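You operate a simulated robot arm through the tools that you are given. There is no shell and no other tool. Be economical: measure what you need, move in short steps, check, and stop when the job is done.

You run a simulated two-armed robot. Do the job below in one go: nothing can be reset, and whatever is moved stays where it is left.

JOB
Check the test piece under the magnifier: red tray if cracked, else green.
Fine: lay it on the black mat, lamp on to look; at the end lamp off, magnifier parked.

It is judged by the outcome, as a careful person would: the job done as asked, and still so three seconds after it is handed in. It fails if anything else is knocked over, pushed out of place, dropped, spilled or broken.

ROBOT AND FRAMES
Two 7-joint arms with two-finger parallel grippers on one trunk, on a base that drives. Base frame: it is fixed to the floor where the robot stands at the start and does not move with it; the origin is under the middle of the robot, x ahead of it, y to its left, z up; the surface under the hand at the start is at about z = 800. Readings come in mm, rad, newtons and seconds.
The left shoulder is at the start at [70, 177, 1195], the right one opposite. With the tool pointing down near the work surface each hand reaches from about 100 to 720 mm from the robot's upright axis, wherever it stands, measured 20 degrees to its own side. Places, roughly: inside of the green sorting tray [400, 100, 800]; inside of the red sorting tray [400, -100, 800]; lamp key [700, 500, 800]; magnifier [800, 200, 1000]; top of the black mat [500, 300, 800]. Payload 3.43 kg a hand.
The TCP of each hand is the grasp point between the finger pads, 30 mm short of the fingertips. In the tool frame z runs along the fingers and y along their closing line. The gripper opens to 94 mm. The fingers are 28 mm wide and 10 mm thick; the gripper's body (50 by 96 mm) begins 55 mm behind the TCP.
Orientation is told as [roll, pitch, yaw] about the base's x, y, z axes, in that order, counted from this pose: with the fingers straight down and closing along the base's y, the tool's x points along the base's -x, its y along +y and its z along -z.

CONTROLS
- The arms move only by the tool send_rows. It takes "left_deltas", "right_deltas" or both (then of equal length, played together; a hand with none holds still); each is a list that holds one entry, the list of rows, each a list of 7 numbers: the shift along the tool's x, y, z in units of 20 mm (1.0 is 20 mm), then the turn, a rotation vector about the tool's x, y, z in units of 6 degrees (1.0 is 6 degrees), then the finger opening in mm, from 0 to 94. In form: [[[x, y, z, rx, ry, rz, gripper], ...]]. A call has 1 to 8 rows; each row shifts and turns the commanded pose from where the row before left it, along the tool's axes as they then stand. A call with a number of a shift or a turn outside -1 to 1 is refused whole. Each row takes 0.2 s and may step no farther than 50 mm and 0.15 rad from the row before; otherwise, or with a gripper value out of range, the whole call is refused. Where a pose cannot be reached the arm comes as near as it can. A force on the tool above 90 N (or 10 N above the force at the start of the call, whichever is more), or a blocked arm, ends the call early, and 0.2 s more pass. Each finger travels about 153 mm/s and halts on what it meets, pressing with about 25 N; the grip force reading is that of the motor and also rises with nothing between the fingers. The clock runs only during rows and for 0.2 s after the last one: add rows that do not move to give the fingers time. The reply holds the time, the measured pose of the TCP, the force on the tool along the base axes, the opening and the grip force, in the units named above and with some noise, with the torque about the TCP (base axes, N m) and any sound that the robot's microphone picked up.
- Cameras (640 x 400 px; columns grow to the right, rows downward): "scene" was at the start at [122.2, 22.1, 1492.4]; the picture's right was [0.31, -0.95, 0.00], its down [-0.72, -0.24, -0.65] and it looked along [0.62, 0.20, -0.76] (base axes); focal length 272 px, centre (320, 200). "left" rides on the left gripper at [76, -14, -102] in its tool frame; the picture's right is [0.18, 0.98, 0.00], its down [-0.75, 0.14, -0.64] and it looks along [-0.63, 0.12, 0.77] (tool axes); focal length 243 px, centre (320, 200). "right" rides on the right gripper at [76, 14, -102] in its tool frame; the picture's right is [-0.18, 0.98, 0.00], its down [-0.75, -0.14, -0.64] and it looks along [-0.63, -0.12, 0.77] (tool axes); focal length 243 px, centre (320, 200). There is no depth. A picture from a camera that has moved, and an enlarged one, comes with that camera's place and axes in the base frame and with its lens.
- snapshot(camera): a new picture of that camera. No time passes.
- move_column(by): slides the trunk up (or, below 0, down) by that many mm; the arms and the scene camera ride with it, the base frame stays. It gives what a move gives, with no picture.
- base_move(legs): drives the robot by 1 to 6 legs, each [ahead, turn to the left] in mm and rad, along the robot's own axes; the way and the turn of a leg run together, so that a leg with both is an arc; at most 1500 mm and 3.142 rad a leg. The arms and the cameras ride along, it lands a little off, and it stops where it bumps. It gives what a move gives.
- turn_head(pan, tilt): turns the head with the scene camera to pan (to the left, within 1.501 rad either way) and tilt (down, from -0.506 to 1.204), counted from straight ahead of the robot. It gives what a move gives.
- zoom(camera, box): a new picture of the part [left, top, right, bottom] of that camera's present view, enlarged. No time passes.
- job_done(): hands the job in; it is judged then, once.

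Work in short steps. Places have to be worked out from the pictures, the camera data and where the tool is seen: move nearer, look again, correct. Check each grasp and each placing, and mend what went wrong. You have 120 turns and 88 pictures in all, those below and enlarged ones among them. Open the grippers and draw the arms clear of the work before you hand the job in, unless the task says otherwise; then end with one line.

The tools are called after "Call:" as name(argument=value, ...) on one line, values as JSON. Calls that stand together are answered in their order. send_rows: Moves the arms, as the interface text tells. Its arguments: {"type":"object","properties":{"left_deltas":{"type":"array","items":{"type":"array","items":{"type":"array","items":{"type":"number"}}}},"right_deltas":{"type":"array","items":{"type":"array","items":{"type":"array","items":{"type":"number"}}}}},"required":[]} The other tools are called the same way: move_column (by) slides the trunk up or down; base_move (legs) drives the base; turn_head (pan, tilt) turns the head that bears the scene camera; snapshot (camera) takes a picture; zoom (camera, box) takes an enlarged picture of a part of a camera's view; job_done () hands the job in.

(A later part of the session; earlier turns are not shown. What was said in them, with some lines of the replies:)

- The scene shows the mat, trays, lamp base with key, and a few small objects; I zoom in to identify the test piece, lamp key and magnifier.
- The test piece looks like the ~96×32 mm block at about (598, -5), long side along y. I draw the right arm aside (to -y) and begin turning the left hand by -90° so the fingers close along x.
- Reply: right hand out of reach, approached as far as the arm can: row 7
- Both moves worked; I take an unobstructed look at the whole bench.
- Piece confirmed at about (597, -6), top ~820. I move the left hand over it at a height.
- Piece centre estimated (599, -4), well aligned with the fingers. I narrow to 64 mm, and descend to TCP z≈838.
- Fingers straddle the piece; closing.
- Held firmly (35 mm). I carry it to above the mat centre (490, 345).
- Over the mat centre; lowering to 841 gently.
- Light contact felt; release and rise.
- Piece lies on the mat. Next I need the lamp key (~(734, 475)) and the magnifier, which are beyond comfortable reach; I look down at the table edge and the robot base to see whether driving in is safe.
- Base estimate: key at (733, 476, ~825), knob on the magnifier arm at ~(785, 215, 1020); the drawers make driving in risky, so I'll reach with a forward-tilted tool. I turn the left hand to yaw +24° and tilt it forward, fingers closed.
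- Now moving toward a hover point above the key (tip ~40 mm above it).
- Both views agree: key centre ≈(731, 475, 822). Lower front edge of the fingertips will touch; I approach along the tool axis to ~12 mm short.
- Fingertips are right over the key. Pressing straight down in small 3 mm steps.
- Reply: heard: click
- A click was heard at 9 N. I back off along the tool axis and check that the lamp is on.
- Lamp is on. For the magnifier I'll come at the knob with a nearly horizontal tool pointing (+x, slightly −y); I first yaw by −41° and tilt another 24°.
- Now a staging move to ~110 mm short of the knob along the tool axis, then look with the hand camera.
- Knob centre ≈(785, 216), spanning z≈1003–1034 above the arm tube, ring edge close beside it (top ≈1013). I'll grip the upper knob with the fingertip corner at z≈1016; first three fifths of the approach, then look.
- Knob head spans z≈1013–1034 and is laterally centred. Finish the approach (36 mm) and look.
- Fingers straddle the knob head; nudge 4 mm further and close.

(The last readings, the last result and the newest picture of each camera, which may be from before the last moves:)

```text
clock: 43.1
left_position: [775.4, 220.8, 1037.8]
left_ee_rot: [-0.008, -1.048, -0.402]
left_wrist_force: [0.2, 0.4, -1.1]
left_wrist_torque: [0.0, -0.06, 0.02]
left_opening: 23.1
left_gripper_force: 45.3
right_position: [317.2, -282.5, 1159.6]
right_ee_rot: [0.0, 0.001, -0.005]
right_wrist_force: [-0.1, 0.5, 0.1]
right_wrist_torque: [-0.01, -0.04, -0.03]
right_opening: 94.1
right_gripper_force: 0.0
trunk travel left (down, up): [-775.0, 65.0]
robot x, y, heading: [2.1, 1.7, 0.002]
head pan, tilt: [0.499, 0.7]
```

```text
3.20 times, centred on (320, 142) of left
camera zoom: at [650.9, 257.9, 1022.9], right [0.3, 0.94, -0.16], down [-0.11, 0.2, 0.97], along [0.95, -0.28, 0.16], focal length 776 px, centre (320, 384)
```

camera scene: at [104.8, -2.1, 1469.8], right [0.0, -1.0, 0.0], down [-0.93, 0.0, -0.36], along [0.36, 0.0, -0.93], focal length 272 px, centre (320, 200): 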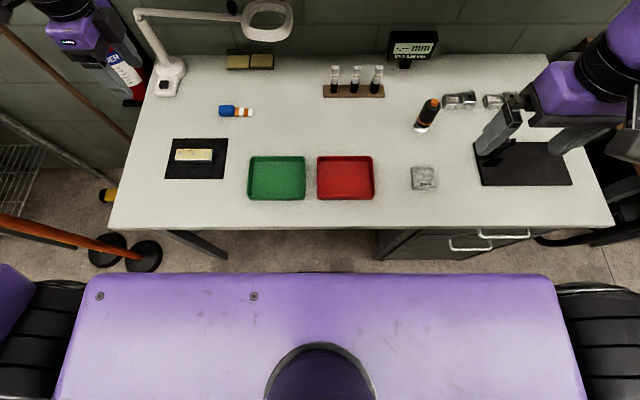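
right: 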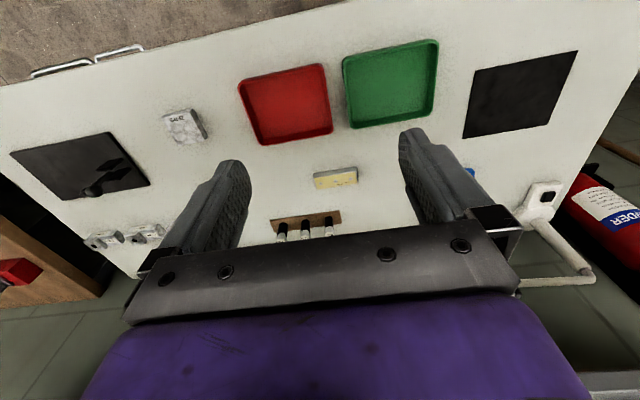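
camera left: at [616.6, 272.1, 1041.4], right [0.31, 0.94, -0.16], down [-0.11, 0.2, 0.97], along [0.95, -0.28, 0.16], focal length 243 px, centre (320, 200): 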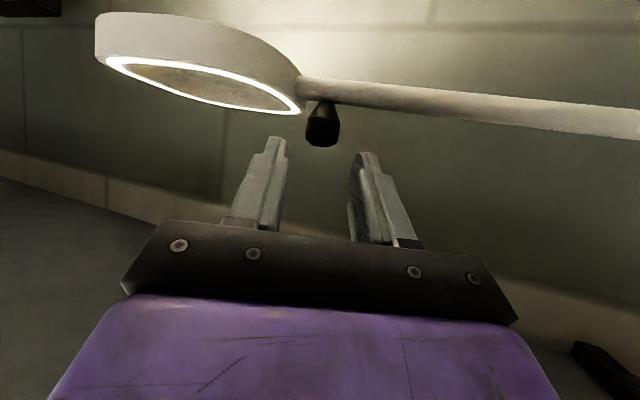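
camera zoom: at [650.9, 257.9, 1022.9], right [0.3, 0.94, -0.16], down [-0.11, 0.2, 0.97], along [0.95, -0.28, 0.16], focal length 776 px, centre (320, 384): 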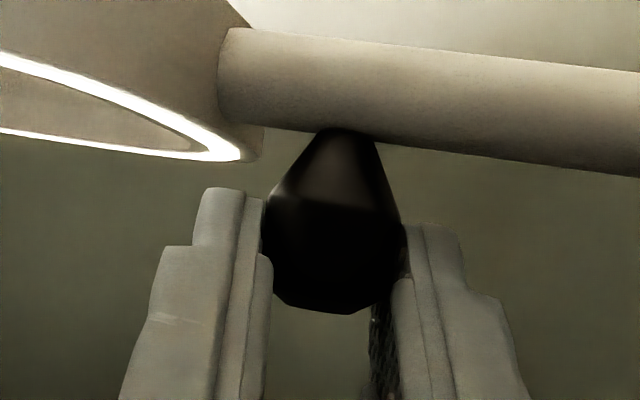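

Knob gripped (23 mm). Now I swing it about the post (802, 465), clockwise, turning the hand with it; 3 steps first and watch forces.

Call:
send_rows(left_deltas=[[[0.386, -0.208, -0.673, 0.541, 0, 0.311, 12], [0.386, -0.208, -0.673, 0.541, 0, 0.311, 12], [0.386, -0.208, -0.673, 0.541, 0, 0.311, 12]]])

Call:
zoom(camera="scene", box=[200, 100, 520, 300])

```text
clock: 44.0
left_position: [726.9, 232.7, 1038.3]
left_ee_rot: [-0.003, -1.053, -0.597]
left_wrist_force: [1.8, 7.1, 5.3]
left_wrist_torque: [0.52, 0.46, 0.07]
left_opening: 23.3
left_gripper_force: 45.0
right_position: [316.0, -280.2, 1159.7]
right_ee_rot: [0.001, -0.001, -0.003]
right_wrist_force: [-0.1, 0.3, -0.1]
right_wrist_torque: [-0.01, -0.03, 0.01]
right_opening: 94.0
right_gripper_force: 0.0
trunk travel left (down, up): [-775.0, 65.0]
robot x, y, heading: [2.2, -0.4, 0.001]
head pan, tilt: [0.499, 0.7]
```

```text
2.00 times, centred on (360, 200) of scene
camera zoom: at [122.2, 40.5, 1505.9], right [0.48, -0.88, 0.0], down [-0.56, -0.31, -0.76], along [0.67, 0.37, -0.64], focal length 544 px, centre (240, 200)
```

zoom: 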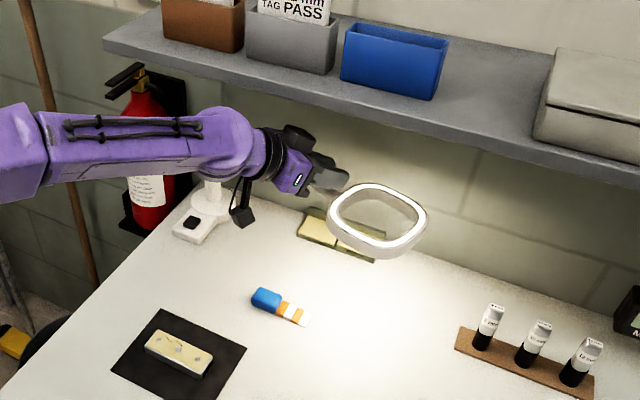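

Ring follows; a small outward pull (7 N), so I add a 2 mm inward correction and continue 5 steps.

Call:
send_rows(left_deltas=[[[0.36, -0.11, -0.72, 0.541, 0, 0.311, 12], [0.386, -0.208, -0.673, 0.541, 0, 0.311, 12], [0.386, -0.208, -0.673, 0.541, 0, 0.311, 12], [0.386, -0.208, -0.673, 0.541, 0, 0.311, 12], [0.386, -0.208, -0.673, 0.541, 0, 0.311, 12]]])

```text
clock: 45.1
left_position: [657.4, 270.3, 1038.3]
left_ee_rot: [-0.006, -1.049, -0.928]
left_wrist_force: [0.4, 1.6, -1.9]
left_wrist_torque: [0.69, 0.42, 0.09]
left_opening: 23.5
left_gripper_force: 45.0
right_position: [318.2, -281.7, 1159.3]
right_ee_rot: [0.001, 0.001, -0.003]
right_wrist_force: [0.4, -0.5, -0.8]
right_wrist_torque: [-0.02, 0.01, 0.0]
right_opening: 93.7
right_gripper_force: 0.0
trunk travel left (down, up): [-775.0, 65.0]
robot x, y, heading: [-2.5, 2.4, -0.001]
head pan, tilt: [0.499, 0.7]
```

Forces are small; continue.

Call:
send_rows(left_deltas=[[[0.386, -0.208, -0.673, 0.541, 0, 0.311, 12], [0.386, -0.208, -0.673, 0.541, 0, 0.311, 12], [0.386, -0.208, -0.673, 0.541, 0, 0.311, 12], [0.386, -0.208, -0.673, 0.541, 0, 0.311, 12], [0.386, -0.208, -0.673, 0.541, 0, 0.311, 12], [0.386, -0.208, -0.673, 0.541, 0, 0.311, 12]]])

Call:
snapshot(camera="scene")

```text
clock: 46.5
left_position: [592.7, 341.2, 1038.9]
left_ee_rot: [-0.004, -1.051, -1.319]
left_wrist_force: [4.2, 3.6, -4.6]
left_wrist_torque: [0.68, 0.08, 0.27]
left_opening: 23.1
left_gripper_force: 45.2
right_position: [318.6, -281.6, 1157.9]
right_ee_rot: [0.001, 0.002, -0.002]
right_wrist_force: [0.7, -0.3, 0.2]
right_wrist_torque: [0.04, 0.02, -0.02]
right_opening: 94.1
right_gripper_force: 0.1
trunk travel left (down, up): [-775.0, 65.0]
robot x, y, heading: [0.8, 1.9, -0.0]
head pan, tilt: [0.499, 0.7]
```

```text
60 pictures are left
camera scene: at [125.2, 40.0, 1505.6], right [0.48, -0.88, 0.0], down [-0.57, -0.31, -0.76], along [0.67, 0.37, -0.65], focal length 272 px, centre (320, 200)
```

scene: 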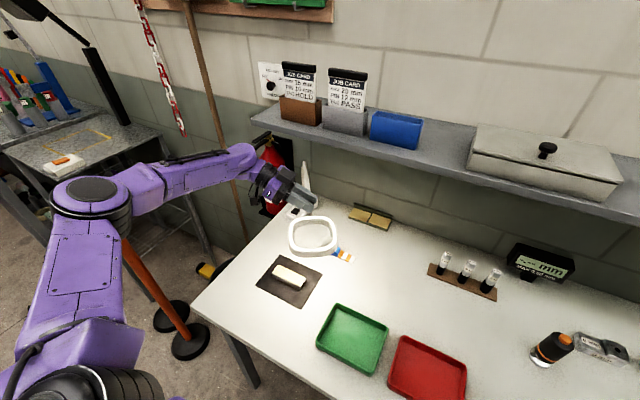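

Ring centre now ≈(519, 272); about 13° more to be over the piece.

Call:
send_rows(left_deltas=[[[0.386, -0.208, -0.673, 0.541, 0, 0.311, 12], [0.386, -0.208, -0.673, 0.541, 0, 0.311, 12], [0.386, -0.208, -0.673, 0.541, 0, 0.311, 12], [0.17, -0.08, -0.29, 0.22, 0, 0.125, 12], [0, 0, 0, 0, 0, 0, 12]]])

Call:
zoom(camera="scene", box=[200, 180, 392, 300])

```text
clock: 47.8
left_position: [570.3, 391.6, 1038.7]
left_ee_rot: [-0.007, -1.053, -1.545]
left_wrist_force: [-10.1, -5.9, -16.1]
left_wrist_torque: [-0.53, 0.14, -0.41]
left_opening: 23.0
left_gripper_force: 44.9
right_position: [316.2, -282.1, 1159.2]
right_ee_rot: [0.001, 0.002, -0.002]
right_wrist_force: [-0.2, 0.1, 0.1]
right_wrist_torque: [0.0, -0.02, 0.01]
right_opening: 93.9
right_gripper_force: 0.1
trunk travel left (down, up): [-775.0, 65.0]
robot x, y, heading: [-2.2, 0.3, -0.006]
head pan, tilt: [0.499, 0.7]
```

```text
3.33 times, centred on (296, 240) of scene
camera zoom: at [123.1, 39.1, 1505.6], right [0.48, -0.88, 0.0], down [-0.57, -0.31, -0.76], along [0.67, 0.37, -0.64], focal length 907 px, centre (400, 67)
```

zoom: 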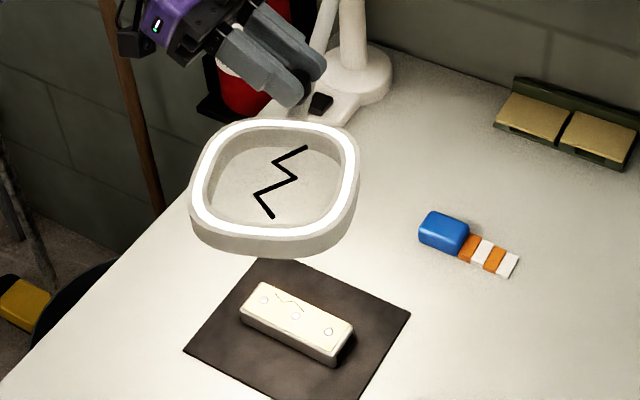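

The lens now shows a magnified zigzag crack. I zoom in to be certain, before moving anything.

Call:
zoom(camera="scene", box=[254, 212, 314, 258])

Call:
zoom(camera="scene", box=[264, 260, 312, 292])

```text
8.70 times, centred on (284, 235) of scene
camera zoom: at [123.1, 39.1, 1505.6], right [0.48, -0.88, 0.0], down [-0.57, -0.31, -0.76], along [0.67, 0.37, -0.64], focal length 2366 px, centre (633, -104)
```

zoom: 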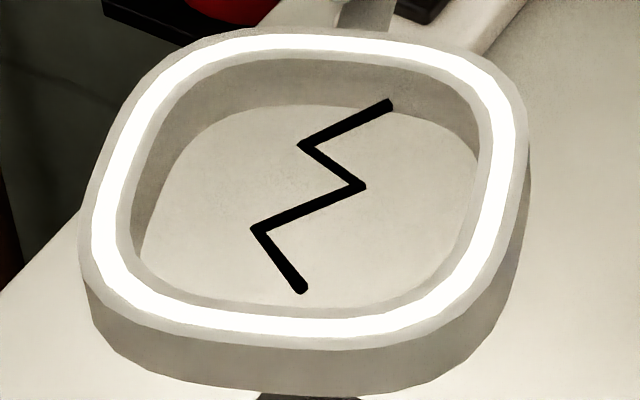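

```text
12.50 times, centred on (288, 276) of scene
camera zoom: at [123.1, 39.1, 1505.6], right [0.48, -0.88, 0.0], down [-0.57, -0.31, -0.76], along [0.67, 0.37, -0.64], focal length 3401 px, centre (720, -750)
```

zoom: 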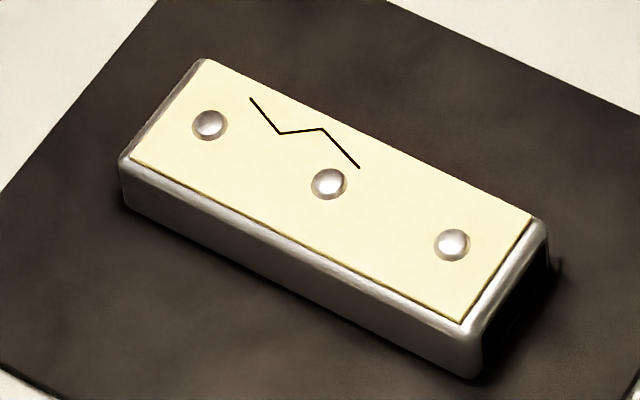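

The test piece is cracked → red tray. Now I swing the magnifier back along the same arc to its parked place.

Call:
send_rows(left_deltas=[[[-0.379, 0.258, 0.66, -0.541, 0, -0.311, 12], [-0.379, 0.258, 0.66, -0.541, 0, -0.311, 12], [-0.379, 0.258, 0.66, -0.541, 0, -0.311, 12], [-0.379, 0.258, 0.66, -0.541, 0, -0.311, 12]]])

Call:
send_rows(left_deltas=[[[-0.379, 0.258, 0.66, -0.541, 0, -0.311, 12], [-0.379, 0.258, 0.66, -0.541, 0, -0.311, 12], [-0.379, 0.258, 0.66, -0.541, 0, -0.311, 12], [-0.379, 0.258, 0.66, -0.541, 0, -0.311, 12], [-0.379, 0.258, 0.66, -0.541, 0, -0.311, 12]]])

```text
clock: 48.8
left_position: [598.3, 332.3, 1038.6]
left_ee_rot: [-0.005, -1.049, -1.282]
left_wrist_force: [-8.8, -7.7, -17.7]
left_wrist_torque: [0.39, 0.41, -0.25]
left_opening: 23.3
left_gripper_force: 44.9
right_position: [317.8, -284.2, 1157.7]
right_ee_rot: [0.002, 0.001, -0.003]
right_wrist_force: [-0.6, 0.9, -0.2]
right_wrist_torque: [0.01, 0.01, 0.05]
right_opening: 94.1
right_gripper_force: 0.1
trunk travel left (down, up): [-775.0, 65.0]
robot x, y, heading: [-3.1, -3.2, -0.003]
head pan, tilt: [0.499, 0.7]
```

```text
clock: 50.0
left_position: [654.2, 272.9, 1038.6]
left_ee_rot: [-0.009, -1.047, -0.947]
left_wrist_force: [-3.4, -6.3, -20.5]
left_wrist_torque: [-0.26, 0.05, -0.2]
left_opening: 23.1
left_gripper_force: 45.1
right_position: [319.3, -282.9, 1158.4]
right_ee_rot: [0.002, 0.003, -0.004]
right_wrist_force: [0.0, 0.2, -0.4]
right_wrist_torque: [0.04, -0.01, 0.03]
right_opening: 94.0
right_gripper_force: 0.2
trunk travel left (down, up): [-775.0, 65.0]
robot x, y, heading: [-0.9, 2.0, -0.002]
head pan, tilt: [0.499, 0.7]
```

Going back smoothly; slight vertical pull, so I ease 1 mm down and continue.

Call:
send_rows(left_deltas=[[[-0.336, 0.258, 0.685, -0.541, 0, -0.311, 12], [-0.379, 0.258, 0.66, -0.541, 0, -0.311, 12], [-0.379, 0.258, 0.66, -0.541, 0, -0.311, 12], [-0.379, 0.258, 0.66, -0.541, 0, -0.311, 12], [-0.379, 0.258, 0.66, -0.541, 0, -0.311, 12]]])

Call:
send_rows(left_deltas=[[[-0.379, 0.258, 0.66, -0.541, 0, -0.311, 12], [-0.379, 0.258, 0.66, -0.541, 0, -0.311, 12], [0, 0, 0, 0, 0, 0, 12]]])

```text
clock: 51.1
left_position: [723.7, 235.2, 1038.4]
left_ee_rot: [-0.008, -1.048, -0.621]
left_wrist_force: [-0.8, -6.9, -11.7]
left_wrist_torque: [-0.4, -0.17, -0.29]
left_opening: 23.4
left_gripper_force: 44.7
right_position: [318.5, -284.0, 1157.9]
right_ee_rot: [0.002, 0.004, -0.003]
right_wrist_force: [0.3, 0.0, 0.5]
right_wrist_torque: [0.03, 0.0, -0.02]
right_opening: 94.0
right_gripper_force: 0.2
trunk travel left (down, up): [-775.0, 65.0]
robot x, y, heading: [2.3, 1.6, -0.001]
head pan, tilt: [0.499, 0.7]
```

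```text
clock: 52.0
left_position: [753.2, 225.3, 1039.3]
left_ee_rot: [-0.005, -1.048, -0.496]
left_wrist_force: [-0.2, -7.7, -7.2]
left_wrist_torque: [-0.05, 0.11, -0.3]
left_opening: 23.2
left_gripper_force: 44.7
right_position: [317.4, -284.2, 1158.8]
right_ee_rot: [0.002, 0.003, -0.004]
right_wrist_force: [0.5, -0.2, -0.2]
right_wrist_torque: [0.0, -0.02, -0.04]
right_opening: 94.0
right_gripper_force: 0.1
trunk travel left (down, up): [-775.0, 65.0]
robot x, y, heading: [2.6, 3.0, 0.001]
head pan, tilt: [0.499, 0.7]
```

About 1.4 steps remain to the original place (775, 221).

Call:
send_rows(left_deltas=[[[-0.379, 0.258, 0.66, -0.541, 0, -0.311, 12], [-0.14, 0.1, 0.26, -0.2, 0, -0.115, 12], [0, 0, 0, 0, 0, 0, 12]]])

Call:
zoom(camera="scene", box=[200, 100, 520, 300])

```text
clock: 52.8
left_position: [775.3, 221.0, 1038.6]
left_ee_rot: [-0.002, -1.047, -0.406]
left_wrist_force: [-3.1, -10.4, -5.7]
left_wrist_torque: [-0.17, 0.16, -0.23]
left_opening: 23.1
left_gripper_force: 44.6
right_position: [316.8, -285.9, 1157.8]
right_ee_rot: [0.002, 0.001, -0.003]
right_wrist_force: [-0.2, -0.4, -0.5]
right_wrist_torque: [0.03, 0.03, 0.02]
right_opening: 93.8
right_gripper_force: 0.1
trunk travel left (down, up): [-775.0, 65.0]
robot x, y, heading: [-2.0, -2.4, 0.003]
head pan, tilt: [0.499, 0.7]
```

```text
2.00 times, centred on (360, 200) of scene
camera zoom: at [123.6, 35.4, 1505.8], right [0.48, -0.88, 0.0], down [-0.57, -0.31, -0.77], along [0.67, 0.37, -0.64], focal length 544 px, centre (240, 200)
```

zoom: 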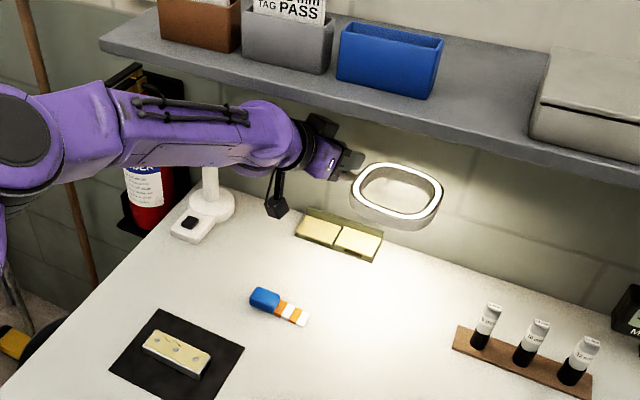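

Ring is back at its original spot (relative to fixed items). Release the knob and back straight off.

Call:
send_rows(left_deltas=[[[0, 0, 0, 0, 0, 0, 30], [0, 0, 0, 0, 0, 0, 44], [-0.1, 0, -0.3, 0, 0, 0, 44], [-0.1, 0, -0.8, 0, 0, 0, 44], [0, 0, -1, 0, 0, 0, 44], [0, 0, -1, 0, 0, 0, 44], [0, 0, -1, 0, 0, 0, 44]]])

Call:
zoom(camera="scene", box=[200, 100, 520, 300])

```text
clock: 54.4
left_position: [711.1, 253.8, 1083.8]
left_ee_rot: [-0.008, -1.049, -0.402]
left_wrist_force: [-0.4, -0.4, 0.4]
left_wrist_torque: [0.05, 0.0, 0.02]
left_opening: 43.6
left_gripper_force: 0.0
right_position: [315.3, -281.4, 1160.2]
right_ee_rot: [0.001, -0.001, -0.003]
right_wrist_force: [-0.5, -0.5, -0.3]
right_wrist_torque: [0.02, 0.03, 0.02]
right_opening: 93.9
right_gripper_force: 0.0
trunk travel left (down, up): [-775.0, 65.0]
robot x, y, heading: [-1.3, -2.7, 0.003]
head pan, tilt: [0.499, 0.7]
```

```text
2.00 times, centred on (360, 200) of scene
camera zoom: at [122.0, 38.7, 1505.9], right [0.48, -0.88, 0.0], down [-0.56, -0.31, -0.77], along [0.67, 0.37, -0.64], focal length 544 px, centre (240, 200)
```

zoom: 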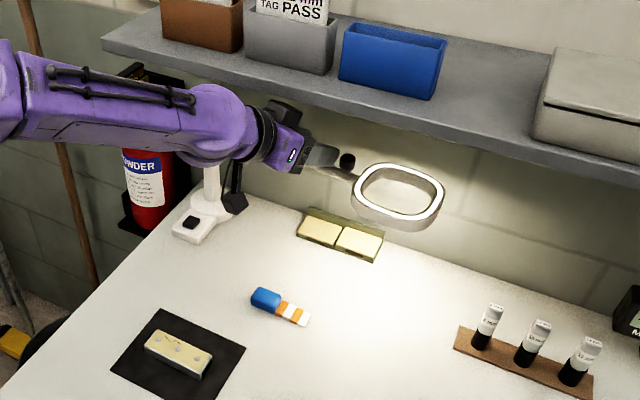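

Magnifier is parked as before. Now back to the lamp key: retrace to (637, 444, 980) and restore the key-press orientation.

Call:
send_rows(left_deltas=[[[0.6, 0.3, -1, 0, 0, 0, 0], [0.93, 0.87, -0.33, 0, 0, 0, 0], [0.93, 0.87, -0.33, 0, 0, 0, 0], [0.93, 0.87, -0.33, 0, 0, 0, 0], [0.93, 0.87, -0.33, 0, 0, 0, 0], [0.93, 0.87, -0.33, 0, 0, 0, 0], [0.93, 0.87, -0.33, 0, 0, 0, 0], [0.93, 0.87, -0.33, 0, 0, 0, 0]]])

Call:
send_rows(left_deltas=[[[0.93, 0.87, -0.33, 0, 0, 0, 0], [0, 0, 0, 0, 1, 0, 0], [0, 0, 0, 0, 1, 0, 0], [0, 0, 0, 0, 1, 0, 0], [0, 0, 0, 0, 1, 0, 0]]])

Call:
send_rows(left_deltas=[[[0, 0, 0, -0.58, 0, -0.79, 0], [0, 0, 0, -0.58, 0, -0.79, 0], [0, 0, 0, -0.58, 0, -0.79, 0], [0, 0, 0, -0.58, 0, -0.79, 0], [0, 0, 0, -0.58, 0, -0.79, 0], [0, 0, 0, -0.58, 0, -0.79, 0], [0, 0, 0, -0.58, 0, -0.79, 0]]])

```text
clock: 56.1
left_position: [645.2, 419.8, 992.1]
left_ee_rot: [-0.008, -1.049, -0.404]
left_wrist_force: [1.2, -0.4, -0.3]
left_wrist_torque: [0.04, 0.03, -0.03]
left_opening: 0.0
left_gripper_force: 24.9
right_position: [316.1, -282.2, 1159.5]
right_ee_rot: [0.0, 0.002, -0.003]
right_wrist_force: [0.3, 0.1, 0.3]
right_wrist_torque: [-0.02, 0.0, 0.03]
right_opening: 93.7
right_gripper_force: 0.1
trunk travel left (down, up): [-775.0, 65.0]
robot x, y, heading: [-1.5, -2.0, 0.002]
head pan, tilt: [0.499, 0.7]
```

```text
clock: 57.4
left_position: [637.3, 440.2, 978.6]
left_ee_rot: [-0.002, -0.627, -0.408]
left_wrist_force: [0.5, 0.5, 0.2]
left_wrist_torque: [0.03, 0.04, -0.02]
left_opening: 0.3
left_gripper_force: 25.1
right_position: [317.1, -284.9, 1157.6]
right_ee_rot: [0.002, 0.002, -0.003]
right_wrist_force: [0.4, -0.4, 0.7]
right_wrist_torque: [-0.02, 0.06, -0.02]
right_opening: 94.0
right_gripper_force: 0.0
trunk travel left (down, up): [-775.0, 65.0]
robot x, y, heading: [-4.8, -2.8, 0.002]
head pan, tilt: [0.499, 0.7]
```

```text
clock: 59.0
left_position: [637.7, 442.1, 980.0]
left_ee_rot: [0.002, -0.629, 0.31]
left_wrist_force: [-0.4, 0.1, 0.7]
left_wrist_torque: [0.02, 0.0, 0.03]
left_opening: 0.0
left_gripper_force: 24.8
right_position: [316.4, -284.0, 1158.6]
right_ee_rot: [0.002, 0.003, -0.002]
right_wrist_force: [-0.3, -1.1, 0.1]
right_wrist_torque: [-0.01, 0.0, 0.06]
right_opening: 94.1
right_gripper_force: 0.1
trunk travel left (down, up): [-775.0, 65.0]
robot x, y, heading: [-0.4, -1.1, 0.006]
head pan, tilt: [0.499, 0.7]
```

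Back at the pre-key pose; approach to the same pre-press point.

Call:
send_rows(left_deltas=[[[0, 0.02, 0.9, 0, 0, 0, 0], [0, 0.02, 0.9, 0, 0, 0, 0], [0, 0.02, 0.9, 0, 0, 0, 0], [0, 0.02, 0.9, 0, 0, 0, 0], [0, 0.02, 0.9, 0, 0, 0, 0], [0, 0.02, 0.9, 0, 0, 0, 0], [0, 0.02, 0.9, 0, 0, 0, 0], [0.05, 0.02, 0.85, 0, 0, 0, 0]]])

Call:
send_rows(left_deltas=[[[0.09, 0, 0.12, 0, 0, 0, 0], [0.09, 0, 0.12, 0, 0, 0, 0], [0.09, 0, 0.12, 0, 0, 0, 0]]])

```text
clock: 60.8
left_position: [717.0, 468.9, 863.5]
left_ee_rot: [0.001, -0.627, 0.307]
left_wrist_force: [-0.4, -0.3, 0.0]
left_wrist_torque: [0.0, 0.0, 0.0]
left_opening: 0.1
left_gripper_force: 25.4
right_position: [317.7, -284.0, 1159.9]
right_ee_rot: [0.0, 0.002, -0.003]
right_wrist_force: [0.4, 1.1, -0.3]
right_wrist_torque: [-0.01, 0.01, 0.0]
right_opening: 94.0
right_gripper_force: 0.0
trunk travel left (down, up): [-775.0, 65.0]
robot x, y, heading: [1.0, -3.4, -0.002]
head pan, tilt: [0.499, 0.7]
```

```text
clock: 61.5
left_position: [716.1, 469.2, 856.3]
left_ee_rot: [-0.001, -0.634, 0.307]
left_wrist_force: [-1.1, -0.4, 9.2]
left_wrist_torque: [0.01, -0.06, -0.05]
left_opening: 0.0
left_gripper_force: 25.2
right_position: [314.4, -283.4, 1159.4]
right_ee_rot: [0.002, 0.001, -0.004]
right_wrist_force: [0.3, 0.2, 0.6]
right_wrist_torque: [-0.03, 0.0, 0.01]
right_opening: 94.0
right_gripper_force: 0.0
trunk travel left (down, up): [-775.0, 65.0]
robot x, y, heading: [0.1, -0.1, 0.003]
head pan, tilt: [0.499, 0.7]
heard: click
```

Click heard; back off and check the lamp is off.

Call:
send_rows(left_deltas=[[[-0.3, 0, -0.5, 0, 0, 0, 0], [0, 0, -1, 0, 0, 0, 0], [0, 0, -1, 0, 0, 0, 0], [0, 0, -1, 0, 0, 0, 0], [0, 0, -1, 0, 0, 0, 0], [0, 0, -1, 0, 0, 0, 0], [0, 0, -1, 0, 0, 0, 0], [0, 0, -1, 0, 0, 0, 0]]])

Call:
zoom(camera="scene", box=[200, 100, 520, 300])

```text
clock: 63.4
left_position: [636.1, 443.5, 979.1]
left_ee_rot: [0.0, -0.627, 0.308]
left_wrist_force: [-0.4, -0.7, 0.1]
left_wrist_torque: [0.04, 0.01, -0.01]
left_opening: 0.0
left_gripper_force: 24.6
right_position: [315.7, -283.0, 1158.7]
right_ee_rot: [0.001, -0.001, -0.003]
right_wrist_force: [-0.1, -0.1, 0.3]
right_wrist_torque: [0.03, -0.02, 0.0]
right_opening: 94.1
right_gripper_force: 0.0
trunk travel left (down, up): [-775.0, 65.0]
robot x, y, heading: [-2.2, 1.0, 0.001]
head pan, tilt: [0.499, 0.7]
```

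```text
2.00 times, centred on (360, 200) of scene
camera zoom: at [122.1, 37.4, 1505.9], right [0.48, -0.88, 0.0], down [-0.56, -0.31, -0.77], along [0.67, 0.37, -0.64], focal length 544 px, centre (240, 200)
```

zoom: 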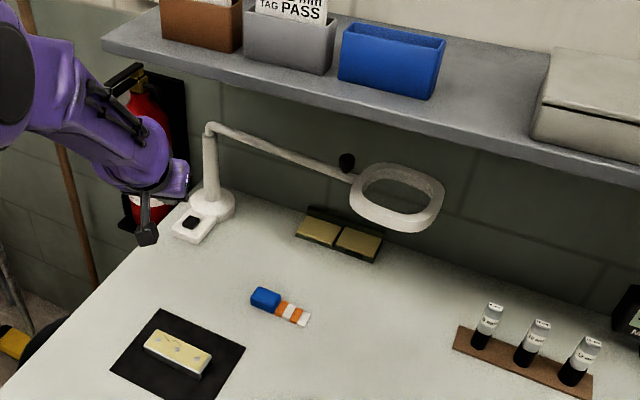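

Lamp off, magnifier in place. Retrace to above the mat and turn the tool back to straight down, yaw −90°.

Call:
send_rows(left_deltas=[[[0.36, -0.31, -0.95, 0, 0, 0, 60], [0.36, -0.31, -0.95, 0, 0, 0, 60], [0.36, -0.31, -0.95, 0, 0, 0, 60], [0.36, -0.31, -0.95, 0, 0, 0, 60], [0.36, -0.31, -0.95, 0, 0, 0, 60], [0.36, -0.31, -0.95, 0, 0, 0, 60], [0.36, -0.31, -0.95, 0, 0, 0, 60], [0.36, -0.31, -0.95, 0, 0, 0, 60]]])

Call:
send_rows(left_deltas=[[[0, 0, -0.95, 0, 0, 0, 60], [0, 0, -0.95, 0, 0, 0, 60], [0, 0, 0, 0, 1, 0, 60], [0, 0, 0, 0, 1, 0, 60], [0, 0, 0, 0, 1, 0, 60], [0, 0, 0, 0, 1, 0, 60], [0, 0, 0, 0, 1, 0, 60], [0, 0, 0, 0, 1, 0, 60]]])

Call:
send_rows(left_deltas=[[[0, 0, 0, 0, 0, 1, 60], [0, 0, 0, 0, 0, 1, 60], [0, 0, 0, 0, 0, 1, 60], [0, 0, 0, 0, 0, 1, 60], [0, 0, 0, 0, 0, 1, 60], [0, 0, 0, 0, 0, 1, 60], [0, 0, 0, 0, 0, 1, 60], [0, 0, 0, 0, 0, 1, 60]]])

Call:
send_rows(left_deltas=[[[0, 0, 0, 0, 0, 1, 60], [0, 0, 0, 0, 0, 1, 60], [0, 0, 0, 0, 0, 1, 60], [0, 0, 0, 0, 0, 1, 60], [0, 0, 0, 0, 0, 1, 60], [0, 0, 0, 0, 0, 1, 60], [0, 0, 0, 0, 0, 1, 60], [0, 0, 0, 0, 0, 1, 60]]])

```text
clock: 65.2
left_position: [521.7, 354.9, 1068.7]
left_ee_rot: [-0.001, -0.63, 0.309]
left_wrist_force: [0.1, 1.0, -0.1]
left_wrist_torque: [-0.05, -0.04, -0.02]
left_opening: 59.9
left_gripper_force: 0.0
right_position: [314.5, -283.3, 1158.4]
right_ee_rot: [0.002, 0.001, -0.002]
right_wrist_force: [0.0, -0.3, 0.0]
right_wrist_torque: [0.01, 0.01, 0.0]
right_opening: 94.2
right_gripper_force: 0.0
trunk travel left (down, up): [-775.0, 65.0]
robot x, y, heading: [1.2, -1.9, -0.0]
head pan, tilt: [0.499, 0.7]
```

```text
clock: 67.0
left_position: [500.4, 347.5, 1099.2]
left_ee_rot: [-0.001, 0.001, 0.307]
left_wrist_force: [0.7, 0.1, 0.5]
left_wrist_torque: [-0.02, 0.01, -0.05]
left_opening: 59.8
left_gripper_force: 0.0
right_position: [317.6, -282.6, 1158.3]
right_ee_rot: [0.0, 0.002, -0.003]
right_wrist_force: [-1.0, 0.3, 0.2]
right_wrist_torque: [0.01, 0.0, 0.06]
right_opening: 93.8
right_gripper_force: 0.0
trunk travel left (down, up): [-775.0, 65.0]
robot x, y, heading: [-0.7, -3.3, -0.004]
head pan, tilt: [0.499, 0.7]
```

```text
clock: 68.8
left_position: [500.6, 348.1, 1099.9]
left_ee_rot: [0.001, 0.0, -0.532]
left_wrist_force: [0.1, 0.1, 0.0]
left_wrist_torque: [0.01, 0.04, 0.04]
left_opening: 60.1
left_gripper_force: 0.1
right_position: [316.4, -281.8, 1158.7]
right_ee_rot: [0.001, 0.0, -0.003]
right_wrist_force: [0.3, -0.1, -0.6]
right_wrist_torque: [0.04, -0.03, -0.02]
right_opening: 93.7
right_gripper_force: 0.1
trunk travel left (down, up): [-775.0, 65.0]
robot x, y, heading: [-0.1, 0.7, -0.001]
head pan, tilt: [0.499, 0.7]
```

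```text
clock: 70.5
left_position: [501.1, 350.4, 1099.8]
left_ee_rot: [-0.001, 0.0, -1.368]
left_wrist_force: [0.0, -0.9, 0.6]
left_wrist_torque: [0.02, -0.01, 0.0]
left_opening: 60.0
left_gripper_force: 0.0
right_position: [316.4, -282.3, 1158.3]
right_ee_rot: [0.0, 0.0, -0.003]
right_wrist_force: [-0.3, 1.0, 0.4]
right_wrist_torque: [-0.02, 0.02, 0.03]
right_opening: 94.1
right_gripper_force: 0.0
trunk travel left (down, up): [-775.0, 65.0]
robot x, y, heading: [-0.6, -0.8, -0.0]
head pan, tilt: [0.499, 0.7]
```

Finish yaw, centre at (492, 346), descend partway and verify.

Call:
send_rows(left_deltas=[[[0, 0, 0, 0, 0, 1, 60], [0, 0, 0, 0, 0, 0.96, 60], [-0.2, -0.45, 1, 0, 0, 0, 60], [0, 0, 1, 0, 0, 0, 60], [0, 0, 1, 0, 0, 0, 60], [0, 0, 1, 0, 0, 0, 60], [0, 0, 1, 0, 0, 0, 60], [0, 0, 1, 0, 0, 0, 60]]])

Call:
send_rows(left_deltas=[[[0, 0, 1, 0, 0, 0, 60], [0, 0, 1, 0, 0, 0, 60], [0, 0, 1, 0, 0, 0, 60]]])

Call:
snapshot(camera="left")

```text
clock: 72.3
left_position: [492.6, 345.4, 979.1]
left_ee_rot: [-0.001, -0.001, -1.573]
left_wrist_force: [0.6, -0.4, 0.3]
left_wrist_torque: [0.0, 0.02, 0.02]
left_opening: 59.8
left_gripper_force: 0.0
right_position: [316.0, -282.7, 1158.2]
right_ee_rot: [-0.001, 0.002, -0.004]
right_wrist_force: [0.0, 0.1, 0.1]
right_wrist_torque: [-0.01, -0.02, -0.01]
right_opening: 93.9
right_gripper_force: 0.0
trunk travel left (down, up): [-775.0, 65.0]
robot x, y, heading: [-0.9, 0.2, 0.001]
head pan, tilt: [0.499, 0.7]
```

```text
clock: 73.2
left_position: [491.5, 345.2, 918.6]
left_ee_rot: [0.0, 0.002, -1.571]
left_wrist_force: [0.6, 1.0, 0.6]
left_wrist_torque: [0.01, 0.01, 0.01]
left_opening: 60.1
left_gripper_force: 0.1
right_position: [318.3, -282.9, 1158.4]
right_ee_rot: [-0.001, 0.002, -0.005]
right_wrist_force: [0.2, -0.2, 0.1]
right_wrist_torque: [-0.03, -0.01, -0.02]
right_opening: 94.0
right_gripper_force: 0.1
trunk travel left (down, up): [-775.0, 65.0]
robot x, y, heading: [3.8, 1.0, 0.002]
head pan, tilt: [0.499, 0.7]
```

```text
53 pictures are left
camera left: at [476.0, 421.3, 1020.9], right [0.98, 0.18, 0.0], down [0.14, -0.75, 0.64], along [0.12, -0.63, -0.77], focal length 243 px, centre (320, 200)
```

left: 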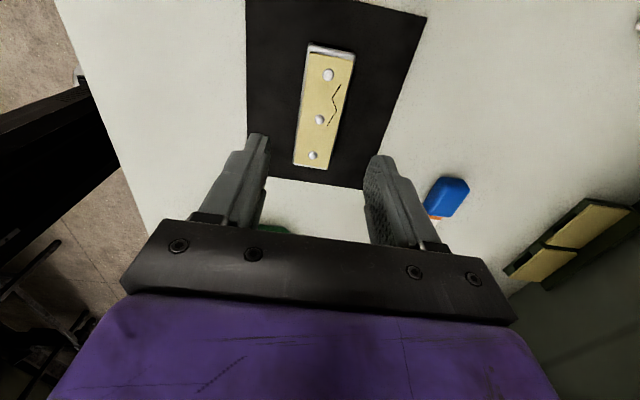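

Piece centred between fingers. Descend, grip, lift.

Call:
send_rows(left_deltas=[[[0, 0, 1, 0, 0, 0, 60], [0, 0, 1, 0, 0, 0, 60], [0, 0, 1, 0, 0, 0, 60], [0, 0, 0.85, 0, 0, 0, 60], [0, 0, 0, 0, 0, 0, 45], [0, 0, 0, 0, 0, 0, 22], [0, 0, 0, 0, 0, 0, 22], [0, 0, 0, 0, 0, 0, 22]]])

Call:
send_rows(left_deltas=[[[0, 0, -1, 0, 0, 0, 22], [0, 0, -1, 0, 0, 0, 22], [0, 0, -1, 0, 0, 0, 22], [0, 0, -1, 0, 0, 0, 22], [0, 0, -1, 0, 0, 0, 22]]])

Call:
turn_head(pan=0.0, tilt=1.0)

Call:
snapshot(camera="scene")

```text
clock: 75.0
left_position: [491.9, 347.0, 841.1]
left_ee_rot: [-0.001, 0.0, -1.571]
left_wrist_force: [0.3, 0.9, -0.9]
left_wrist_torque: [0.0, 0.02, 0.0]
left_opening: 35.3
left_gripper_force: 25.3
right_position: [317.2, -283.5, 1159.2]
right_ee_rot: [0.001, -0.001, -0.002]
right_wrist_force: [-0.4, -0.6, -0.3]
right_wrist_torque: [0.02, 0.01, 0.0]
right_opening: 93.8
right_gripper_force: 0.1
trunk travel left (down, up): [-775.0, 65.0]
robot x, y, heading: [-0.2, -1.3, 0.0]
head pan, tilt: [0.499, 0.7]
```

```text
clock: 76.2
left_position: [492.4, 344.9, 943.9]
left_ee_rot: [-0.001, -0.001, -1.571]
left_wrist_force: [0.2, -0.7, -1.1]
left_wrist_torque: [0.01, 0.0, 0.01]
left_opening: 35.0
left_gripper_force: 25.1
right_position: [315.7, -282.5, 1159.7]
right_ee_rot: [0.002, 0.0, -0.005]
right_wrist_force: [0.1, 0.8, 0.1]
right_wrist_torque: [0.02, -0.04, -0.02]
right_opening: 94.0
right_gripper_force: 0.1
trunk travel left (down, up): [-775.0, 65.0]
robot x, y, heading: [0.6, -0.6, 0.002]
head pan, tilt: [0.499, 0.7]
```

```text
clock: 77.1
left_position: [493.8, 343.7, 942.3]
left_ee_rot: [0.0, 0.001, -1.572]
left_wrist_force: [-0.2, -0.2, -1.0]
left_wrist_torque: [-0.01, 0.02, 0.01]
left_opening: 35.3
left_gripper_force: 25.3
right_position: [316.9, -282.9, 1158.6]
right_ee_rot: [0.0, 0.003, -0.003]
right_wrist_force: [0.8, -0.4, -0.7]
right_wrist_torque: [0.01, -0.03, 0.03]
right_opening: 93.9
right_gripper_force: 0.1
trunk travel left (down, up): [-775.0, 65.0]
robot x, y, heading: [1.5, -3.7, 0.0]
head pan, tilt: [0.0, 1.0]
```

```text
52 pictures are left
camera scene: at [118.5, -2.2, 1482.4], right [0.0, -1.0, 0.0], down [-0.84, 0.0, -0.54], along [0.54, 0.0, -0.84], focal length 272 px, centre (320, 200)
```

scene: 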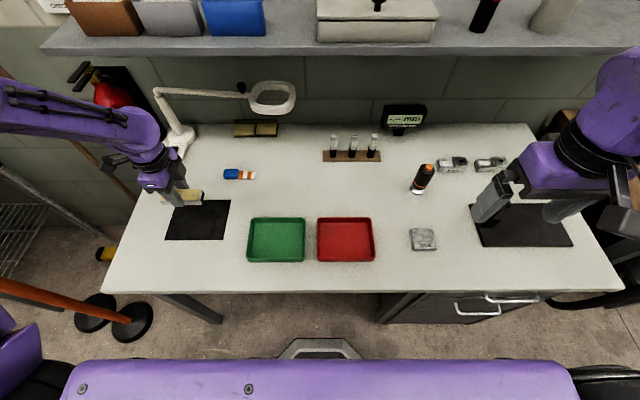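

Piece held. Red tray centre works out to ≈(421, -72), spanning x 356–482, y 0…-147; I carry it there at height.

Call:
send_rows(left_deltas=[[[-0.99, -0.17, 0, 0, 0, 0, 22], [-0.99, -0.17, 0, 0, 0, 0, 22], [-0.99, -0.17, 0, 0, 0, 0, 22], [-0.99, -0.17, 0, 0, 0, 0, 22], [-0.99, -0.17, 0, 0, 0, 0, 22], [-0.99, -0.17, 0, 0, 0, 0, 22], [-0.99, -0.17, 0, 0, 0, 0, 22], [-0.99, -0.17, 0, 0, 0, 0, 22]]])

Call:
send_rows(left_deltas=[[[-0.99, -0.17, 0, 0, 0, 0, 22], [-0.99, -0.17, 0, 0, 0, 0, 22], [-0.99, -0.17, 0, 0, 0, 0, 22], [-0.99, -0.17, 0, 0, 0, 0, 22], [-0.99, -0.17, 0, 0, 0, 0, 22], [-0.99, -0.17, 0, 0, 0, 0, 22], [-0.99, -0.17, 0, 0, 0, 0, 22], [-0.99, -0.17, 0, 0, 0, 0, 22]]])

Call:
send_rows(left_deltas=[[[-0.99, -0.17, 0, 0, 0, 0, 22], [-0.99, -0.17, 0, 0, 0, 0, 22], [-0.99, -0.17, 0, 0, 0, 0, 22], [-0.99, -0.17, 0, 0, 0, 0, 22], [-0.85, -0.17, 0, 0, 0, 0, 22], [0, 0, 0, 0, 0, 0, 22]]])

Call:
snapshot(camera="left")

Call:
snapshot(camera="scene")

```text
clock: 78.9
left_position: [464.9, 184.4, 943.4]
left_ee_rot: [-0.001, 0.003, -1.572]
left_wrist_force: [0.2, -0.4, -0.5]
left_wrist_torque: [0.03, -0.02, 0.0]
left_opening: 35.1
left_gripper_force: 25.3
right_position: [317.3, -283.7, 1158.7]
right_ee_rot: [0.001, 0.002, -0.003]
right_wrist_force: [0.3, 1.2, -0.4]
right_wrist_torque: [0.03, -0.01, -0.04]
right_opening: 94.0
right_gripper_force: 0.1
trunk travel left (down, up): [-775.0, 65.0]
robot x, y, heading: [0.5, -1.2, -0.002]
head pan, tilt: [0.0, 1.0]
```

```text
clock: 80.7
left_position: [437.1, 28.7, 942.4]
left_ee_rot: [0.002, 0.0, -1.573]
left_wrist_force: [0.0, 0.5, -0.8]
left_wrist_torque: [0.0, 0.0, 0.01]
left_opening: 35.4
left_gripper_force: 25.7
right_position: [315.3, -282.7, 1157.9]
right_ee_rot: [0.001, 0.0, -0.003]
right_wrist_force: [0.6, 0.2, -0.5]
right_wrist_torque: [0.04, 0.0, 0.01]
right_opening: 94.0
right_gripper_force: 0.1
trunk travel left (down, up): [-775.0, 65.0]
robot x, y, heading: [-0.2, 3.3, 0.001]
head pan, tilt: [0.0, 1.0]
```

```text
clock: 82.1
left_position: [430.1, -64.5, 953.5]
left_ee_rot: [-0.002, -0.036, -1.537]
left_wrist_force: [-0.3, 0.1, -1.5]
left_wrist_torque: [0.0, -0.01, 0.01]
left_opening: 35.2
left_gripper_force: 24.7
right_position: [316.5, -282.2, 1158.9]
right_ee_rot: [-0.001, 0.001, -0.002]
right_wrist_force: [-0.6, -0.3, -0.1]
right_wrist_torque: [0.02, -0.01, -0.02]
right_opening: 94.0
right_gripper_force: 0.1
trunk travel left (down, up): [-775.0, 65.0]
robot x, y, heading: [0.6, -0.5, -0.003]
head pan, tilt: [0.0, 1.0]
```

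```text
51 pictures are left
camera left: at [412.6, 14.8, 1052.3], right [0.98, 0.22, -0.01], down [0.17, -0.72, 0.67], along [0.14, -0.65, -0.74], focal length 243 px, centre (320, 200)
```

left: 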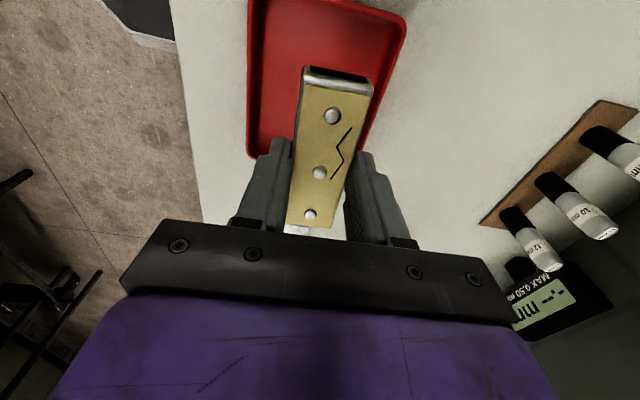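

```text
50 pictures are left
camera scene: at [118.3, -2.4, 1482.4], right [0.0, -1.0, 0.0], down [-0.84, 0.0, -0.54], along [0.54, 0.0, -0.84], focal length 272 px, centre (320, 200)
```

scene: 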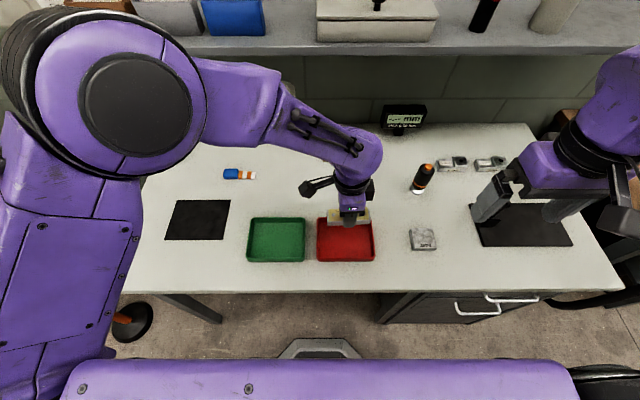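

The arm is at a joint limit a little short, (430, -65), but the piece would still sit inside the tray. I align the command with that and lower a bit, checking.

Call:
send_rows(left_deltas=[[[0.3, 0.4, 0.5, 0, 0, 0, 22], [0, 0, 0.7, 0, 0, 0, 22], [0, 0, 0.7, 0, 0, 0, 22], [0, 0, 0, 0, 0, 0, 22]]])

```text
clock: 83.1
left_position: [435.8, -58.9, 911.7]
left_ee_rot: [-0.003, -0.025, -1.542]
left_wrist_force: [0.9, -0.9, -0.5]
left_wrist_torque: [-0.02, -0.01, -0.01]
left_opening: 35.1
left_gripper_force: 24.7
right_position: [317.3, -284.5, 1158.9]
right_ee_rot: [0.002, 0.0, -0.005]
right_wrist_force: [-0.2, -0.4, -0.1]
right_wrist_torque: [0.0, 0.04, -0.01]
right_opening: 94.2
right_gripper_force: 0.1
trunk travel left (down, up): [-775.0, 65.0]
robot x, y, heading: [-2.9, -0.6, -0.0]
head pan, tilt: [0.0, 1.0]
```

Still slightly limited; rotating the hand back ~12° should relieve the wrist, then shift 9 mm toward tray centre.

Call:
send_rows(left_deltas=[[[0, 0, 0, 0, 0, -1, 22], [0, 0, 0, 0, 0, -1, 22], [-0.2, -0.1, 0, 0, 0, 0, 22], [-0.25, -0.1, 0, 0, 0, 0, 22], [0, 0, 0, 0, 0, 0, 22]]])

Call:
snapshot(camera="left")

```text
clock: 84.3
left_position: [434.0, -68.2, 909.4]
left_ee_rot: [-0.006, -0.018, -1.334]
left_wrist_force: [-0.5, 0.3, -1.1]
left_wrist_torque: [0.02, -0.02, 0.0]
left_opening: 35.3
left_gripper_force: 24.9
right_position: [316.3, -283.2, 1158.1]
right_ee_rot: [0.0, 0.001, -0.005]
right_wrist_force: [0.0, -0.9, 0.7]
right_wrist_torque: [-0.02, 0.0, -0.01]
right_opening: 94.2
right_gripper_force: 0.0
trunk travel left (down, up): [-775.0, 65.0]
robot x, y, heading: [1.1, -2.0, -0.003]
head pan, tilt: [0.0, 1.0]
```

```text
49 pictures are left
camera left: at [400.7, 4.4, 1010.4], right [0.91, 0.41, -0.01], down [0.31, -0.69, 0.66], along [0.26, -0.6, -0.76], focal length 243 px, centre (320, 200)
```

left: 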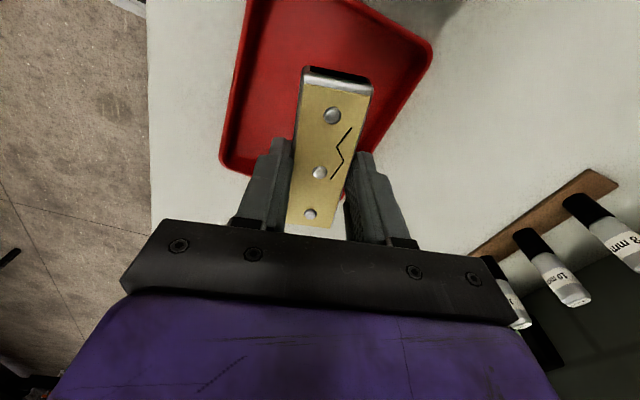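

Tray extents confirmed: x≈362–476, y≈-141…8, so I'm near the centre. Shift 8 mm toward the robot and lower to just above the tray floor.

Call:
send_rows(left_deltas=[[[0, -0.4, 0.8, 0, 0, 0, 22], [0, 0, 0.8, 0, 0, 0, 22], [0, 0, 0.8, 0, 0, 0, 22], [0, 0, 0.4, 0, 0, 0, 22], [0, 0, 0, 0, 0, 0, 22]]])

Call:
zoom(camera="scene", box=[240, 180, 448, 310])

```text
clock: 85.5
left_position: [416.4, -76.0, 846.7]
left_ee_rot: [0.001, 0.003, -1.364]
left_wrist_force: [-0.1, 0.6, -0.3]
left_wrist_torque: [-0.01, -0.02, -0.03]
left_opening: 35.1
left_gripper_force: 24.6
right_position: [315.7, -283.7, 1159.5]
right_ee_rot: [0.001, 0.002, -0.002]
right_wrist_force: [0.4, -0.4, 0.1]
right_wrist_torque: [0.0, -0.02, 0.0]
right_opening: 94.1
right_gripper_force: 0.0
trunk travel left (down, up): [-775.0, 65.0]
robot x, y, heading: [-2.4, 1.7, -0.002]
head pan, tilt: [0.0, 1.0]
```

```text
3.08 times, centred on (344, 245) of scene
camera zoom: at [118.3, -2.7, 1482.4], right [0.0, -1.0, 0.0], down [-0.84, 0.0, -0.54], along [0.54, 0.0, -0.84], focal length 837 px, centre (246, 62)
```

zoom: 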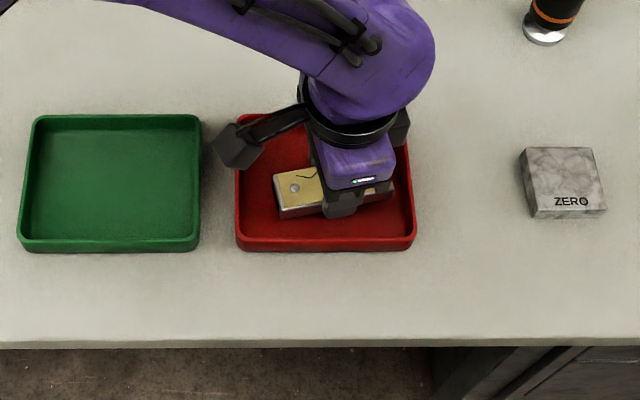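

Piece hangs inside the red tray; nudge 6 mm toward +y and lower until contact.

Call:
send_rows(left_deltas=[[[0.3, 0, 0, 0, 0, 0, 22], [0, 0, 0.1, 0, 0, 0, 22], [0, 0, 0.1, 0, 0, 0, 22], [0, 0, 0, 0, 0, 0, 22]]])

```text
clock: 86.5
left_position: [418.1, -68.4, 843.4]
left_ee_rot: [0.001, 0.0, -1.362]
left_wrist_force: [0.0, 0.2, -0.6]
left_wrist_torque: [0.02, 0.01, 0.05]
left_opening: 34.8
left_gripper_force: 24.8
right_position: [315.9, -282.8, 1158.9]
right_ee_rot: [0.001, -0.001, -0.004]
right_wrist_force: [-0.3, -1.1, -0.2]
right_wrist_torque: [0.03, -0.01, 0.0]
right_opening: 94.0
right_gripper_force: 0.0
trunk travel left (down, up): [-775.0, 65.0]
robot x, y, heading: [0.3, -0.9, -0.003]
head pan, tilt: [0.0, 1.0]
```

No contact yet; two more small steps.

Call:
send_rows(left_deltas=[[[0, 0, 0.1, 0, 0, 0, 22], [0, 0, 0.08, 0, 0, 0, 22], [0, 0, 0, 0, 0, 0, 22]]])

```text
clock: 87.3
left_position: [418.0, -67.1, 841.3]
left_ee_rot: [0.005, -0.002, -1.364]
left_wrist_force: [2.5, -1.3, 18.1]
left_wrist_torque: [-0.06, -0.05, -0.01]
left_opening: 35.1
left_gripper_force: 24.7
right_position: [314.5, -283.8, 1158.9]
right_ee_rot: [0.003, 0.001, -0.004]
right_wrist_force: [-0.6, 0.1, 0.0]
right_wrist_torque: [-0.01, 0.0, 0.02]
right_opening: 94.2
right_gripper_force: 0.1
trunk travel left (down, up): [-775.0, 65.0]
robot x, y, heading: [1.1, -2.3, -0.0]
head pan, tilt: [0.0, 1.0]
```

Contact with the tray floor. Ease up a hair, release, and rise.

Call:
send_rows(left_deltas=[[[0, 0, -0.08, 0, 0, 0, 22], [0, 0, 0, 0, 0, 0, 45], [0, 0, 0, 0, 0, 0, 56], [0, 0, -0.5, 0, 0, 0, 56], [0, 0, -1, 0, 0, 0, 56], [0, 0, -1, 0, 0, 0, 56], [0, 0, -1, 0, 0, 0, 56], [0, 0, -1, 0, 0, 0, 56]]])

Call:
send_rows(left_deltas=[[[0, 0, -1, 0, 0, 0, 56], [0.5, 0.2, -1, 0, 0, 0, 56], [1, 0.2, -1, 0, 0, 0, 56], [1, 0.2, -1, 0, 0, 0, 56], [1, 0, -1, 0, 0, 0, 56], [1, 0, -1, 0, 0, 0, 56], [1, 0, -1, 0, 0, 0, 56], [1, 0, -1, 0, 0, 0, 56]]])

Call:
send_rows(left_deltas=[[[1, 0, 0, 0, 0, -1, 56], [1, 0, 0, 0, 0, -1, 56], [1, 0, 0, 0, 0, 0, 56], [1, 0, 0, 0, 0, 0, 56], [1, 0, 0, 0, 0, 0, 56], [1, 0, 0, 0, 0, 0, 56], [1, 0, 0, 0, 0, 0, 56], [1, 0, 0, 0, 0, 0, 56]]])

Call:
snapshot(camera="scene")

```text
clock: 89.1
left_position: [416.0, -69.0, 931.9]
left_ee_rot: [0.002, -0.001, -1.365]
left_wrist_force: [0.5, 0.3, -0.9]
left_wrist_torque: [-0.01, -0.02, -0.05]
left_opening: 55.9
left_gripper_force: 0.1
right_position: [315.3, -282.7, 1159.7]
right_ee_rot: [0.002, 0.001, -0.003]
right_wrist_force: [-0.7, -0.5, -0.1]
right_wrist_torque: [-0.02, -0.04, 0.03]
right_opening: 94.0
right_gripper_force: 0.1
trunk travel left (down, up): [-775.0, 65.0]
robot x, y, heading: [-1.1, 0.6, -0.0]
head pan, tilt: [0.0, 1.0]
```

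```text
clock: 90.9
left_position: [401.2, 62.5, 1092.9]
left_ee_rot: [0.001, -0.001, -1.363]
left_wrist_force: [-0.2, 0.1, -0.1]
left_wrist_torque: [-0.03, -0.02, -0.02]
left_opening: 55.8
left_gripper_force: 0.0
right_position: [315.1, -281.4, 1159.6]
right_ee_rot: [0.001, 0.001, -0.003]
right_wrist_force: [-0.8, -0.3, 0.2]
right_wrist_torque: [0.0, -0.01, -0.02]
right_opening: 94.1
right_gripper_force: 0.0
trunk travel left (down, up): [-775.0, 65.0]
robot x, y, heading: [0.5, -2.6, -0.003]
head pan, tilt: [0.0, 1.0]
```

```text
clock: 92.7
left_position: [342.6, 213.7, 1092.2]
left_ee_rot: [0.0, 0.0, -1.153]
left_wrist_force: [0.9, 0.9, -0.3]
left_wrist_torque: [-0.03, 0.0, 0.02]
left_opening: 56.1
left_gripper_force: 0.1
right_position: [316.7, -280.5, 1159.3]
right_ee_rot: [0.0, 0.0, -0.004]
right_wrist_force: [0.3, 0.9, -0.4]
right_wrist_torque: [-0.05, 0.0, 0.0]
right_opening: 93.9
right_gripper_force: 0.1
trunk travel left (down, up): [-775.0, 65.0]
robot x, y, heading: [0.1, 2.8, 0.001]
head pan, tilt: [0.0, 1.0]
```

```text
47 pictures are left
camera scene: at [118.0, 0.2, 1482.4], right [0.0, -1.0, 0.0], down [-0.84, 0.0, -0.54], along [0.54, 0.0, -0.84], focal length 272 px, centre (320, 200)
```

scene: 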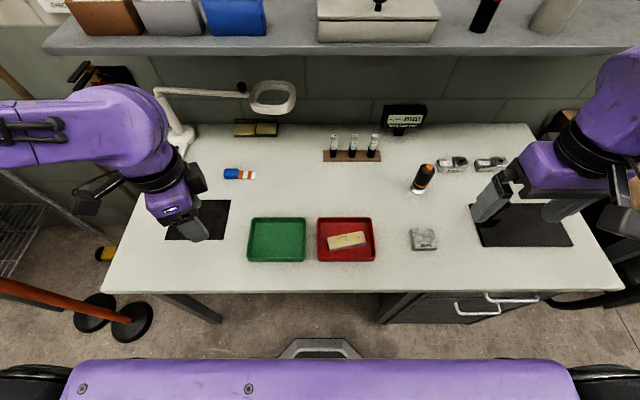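

The piece lies flat in the red tray, the lamp is off, the magnifier is back where it was parked, nothing else has moved, and the arms are clear. Handing in.

Call:
job_done()

```text
The job is handed in.
```

The test piece showed a crack under the lit magnifier, so it is in the red tray; the lamp is off and the magnifier is back in its parked place.
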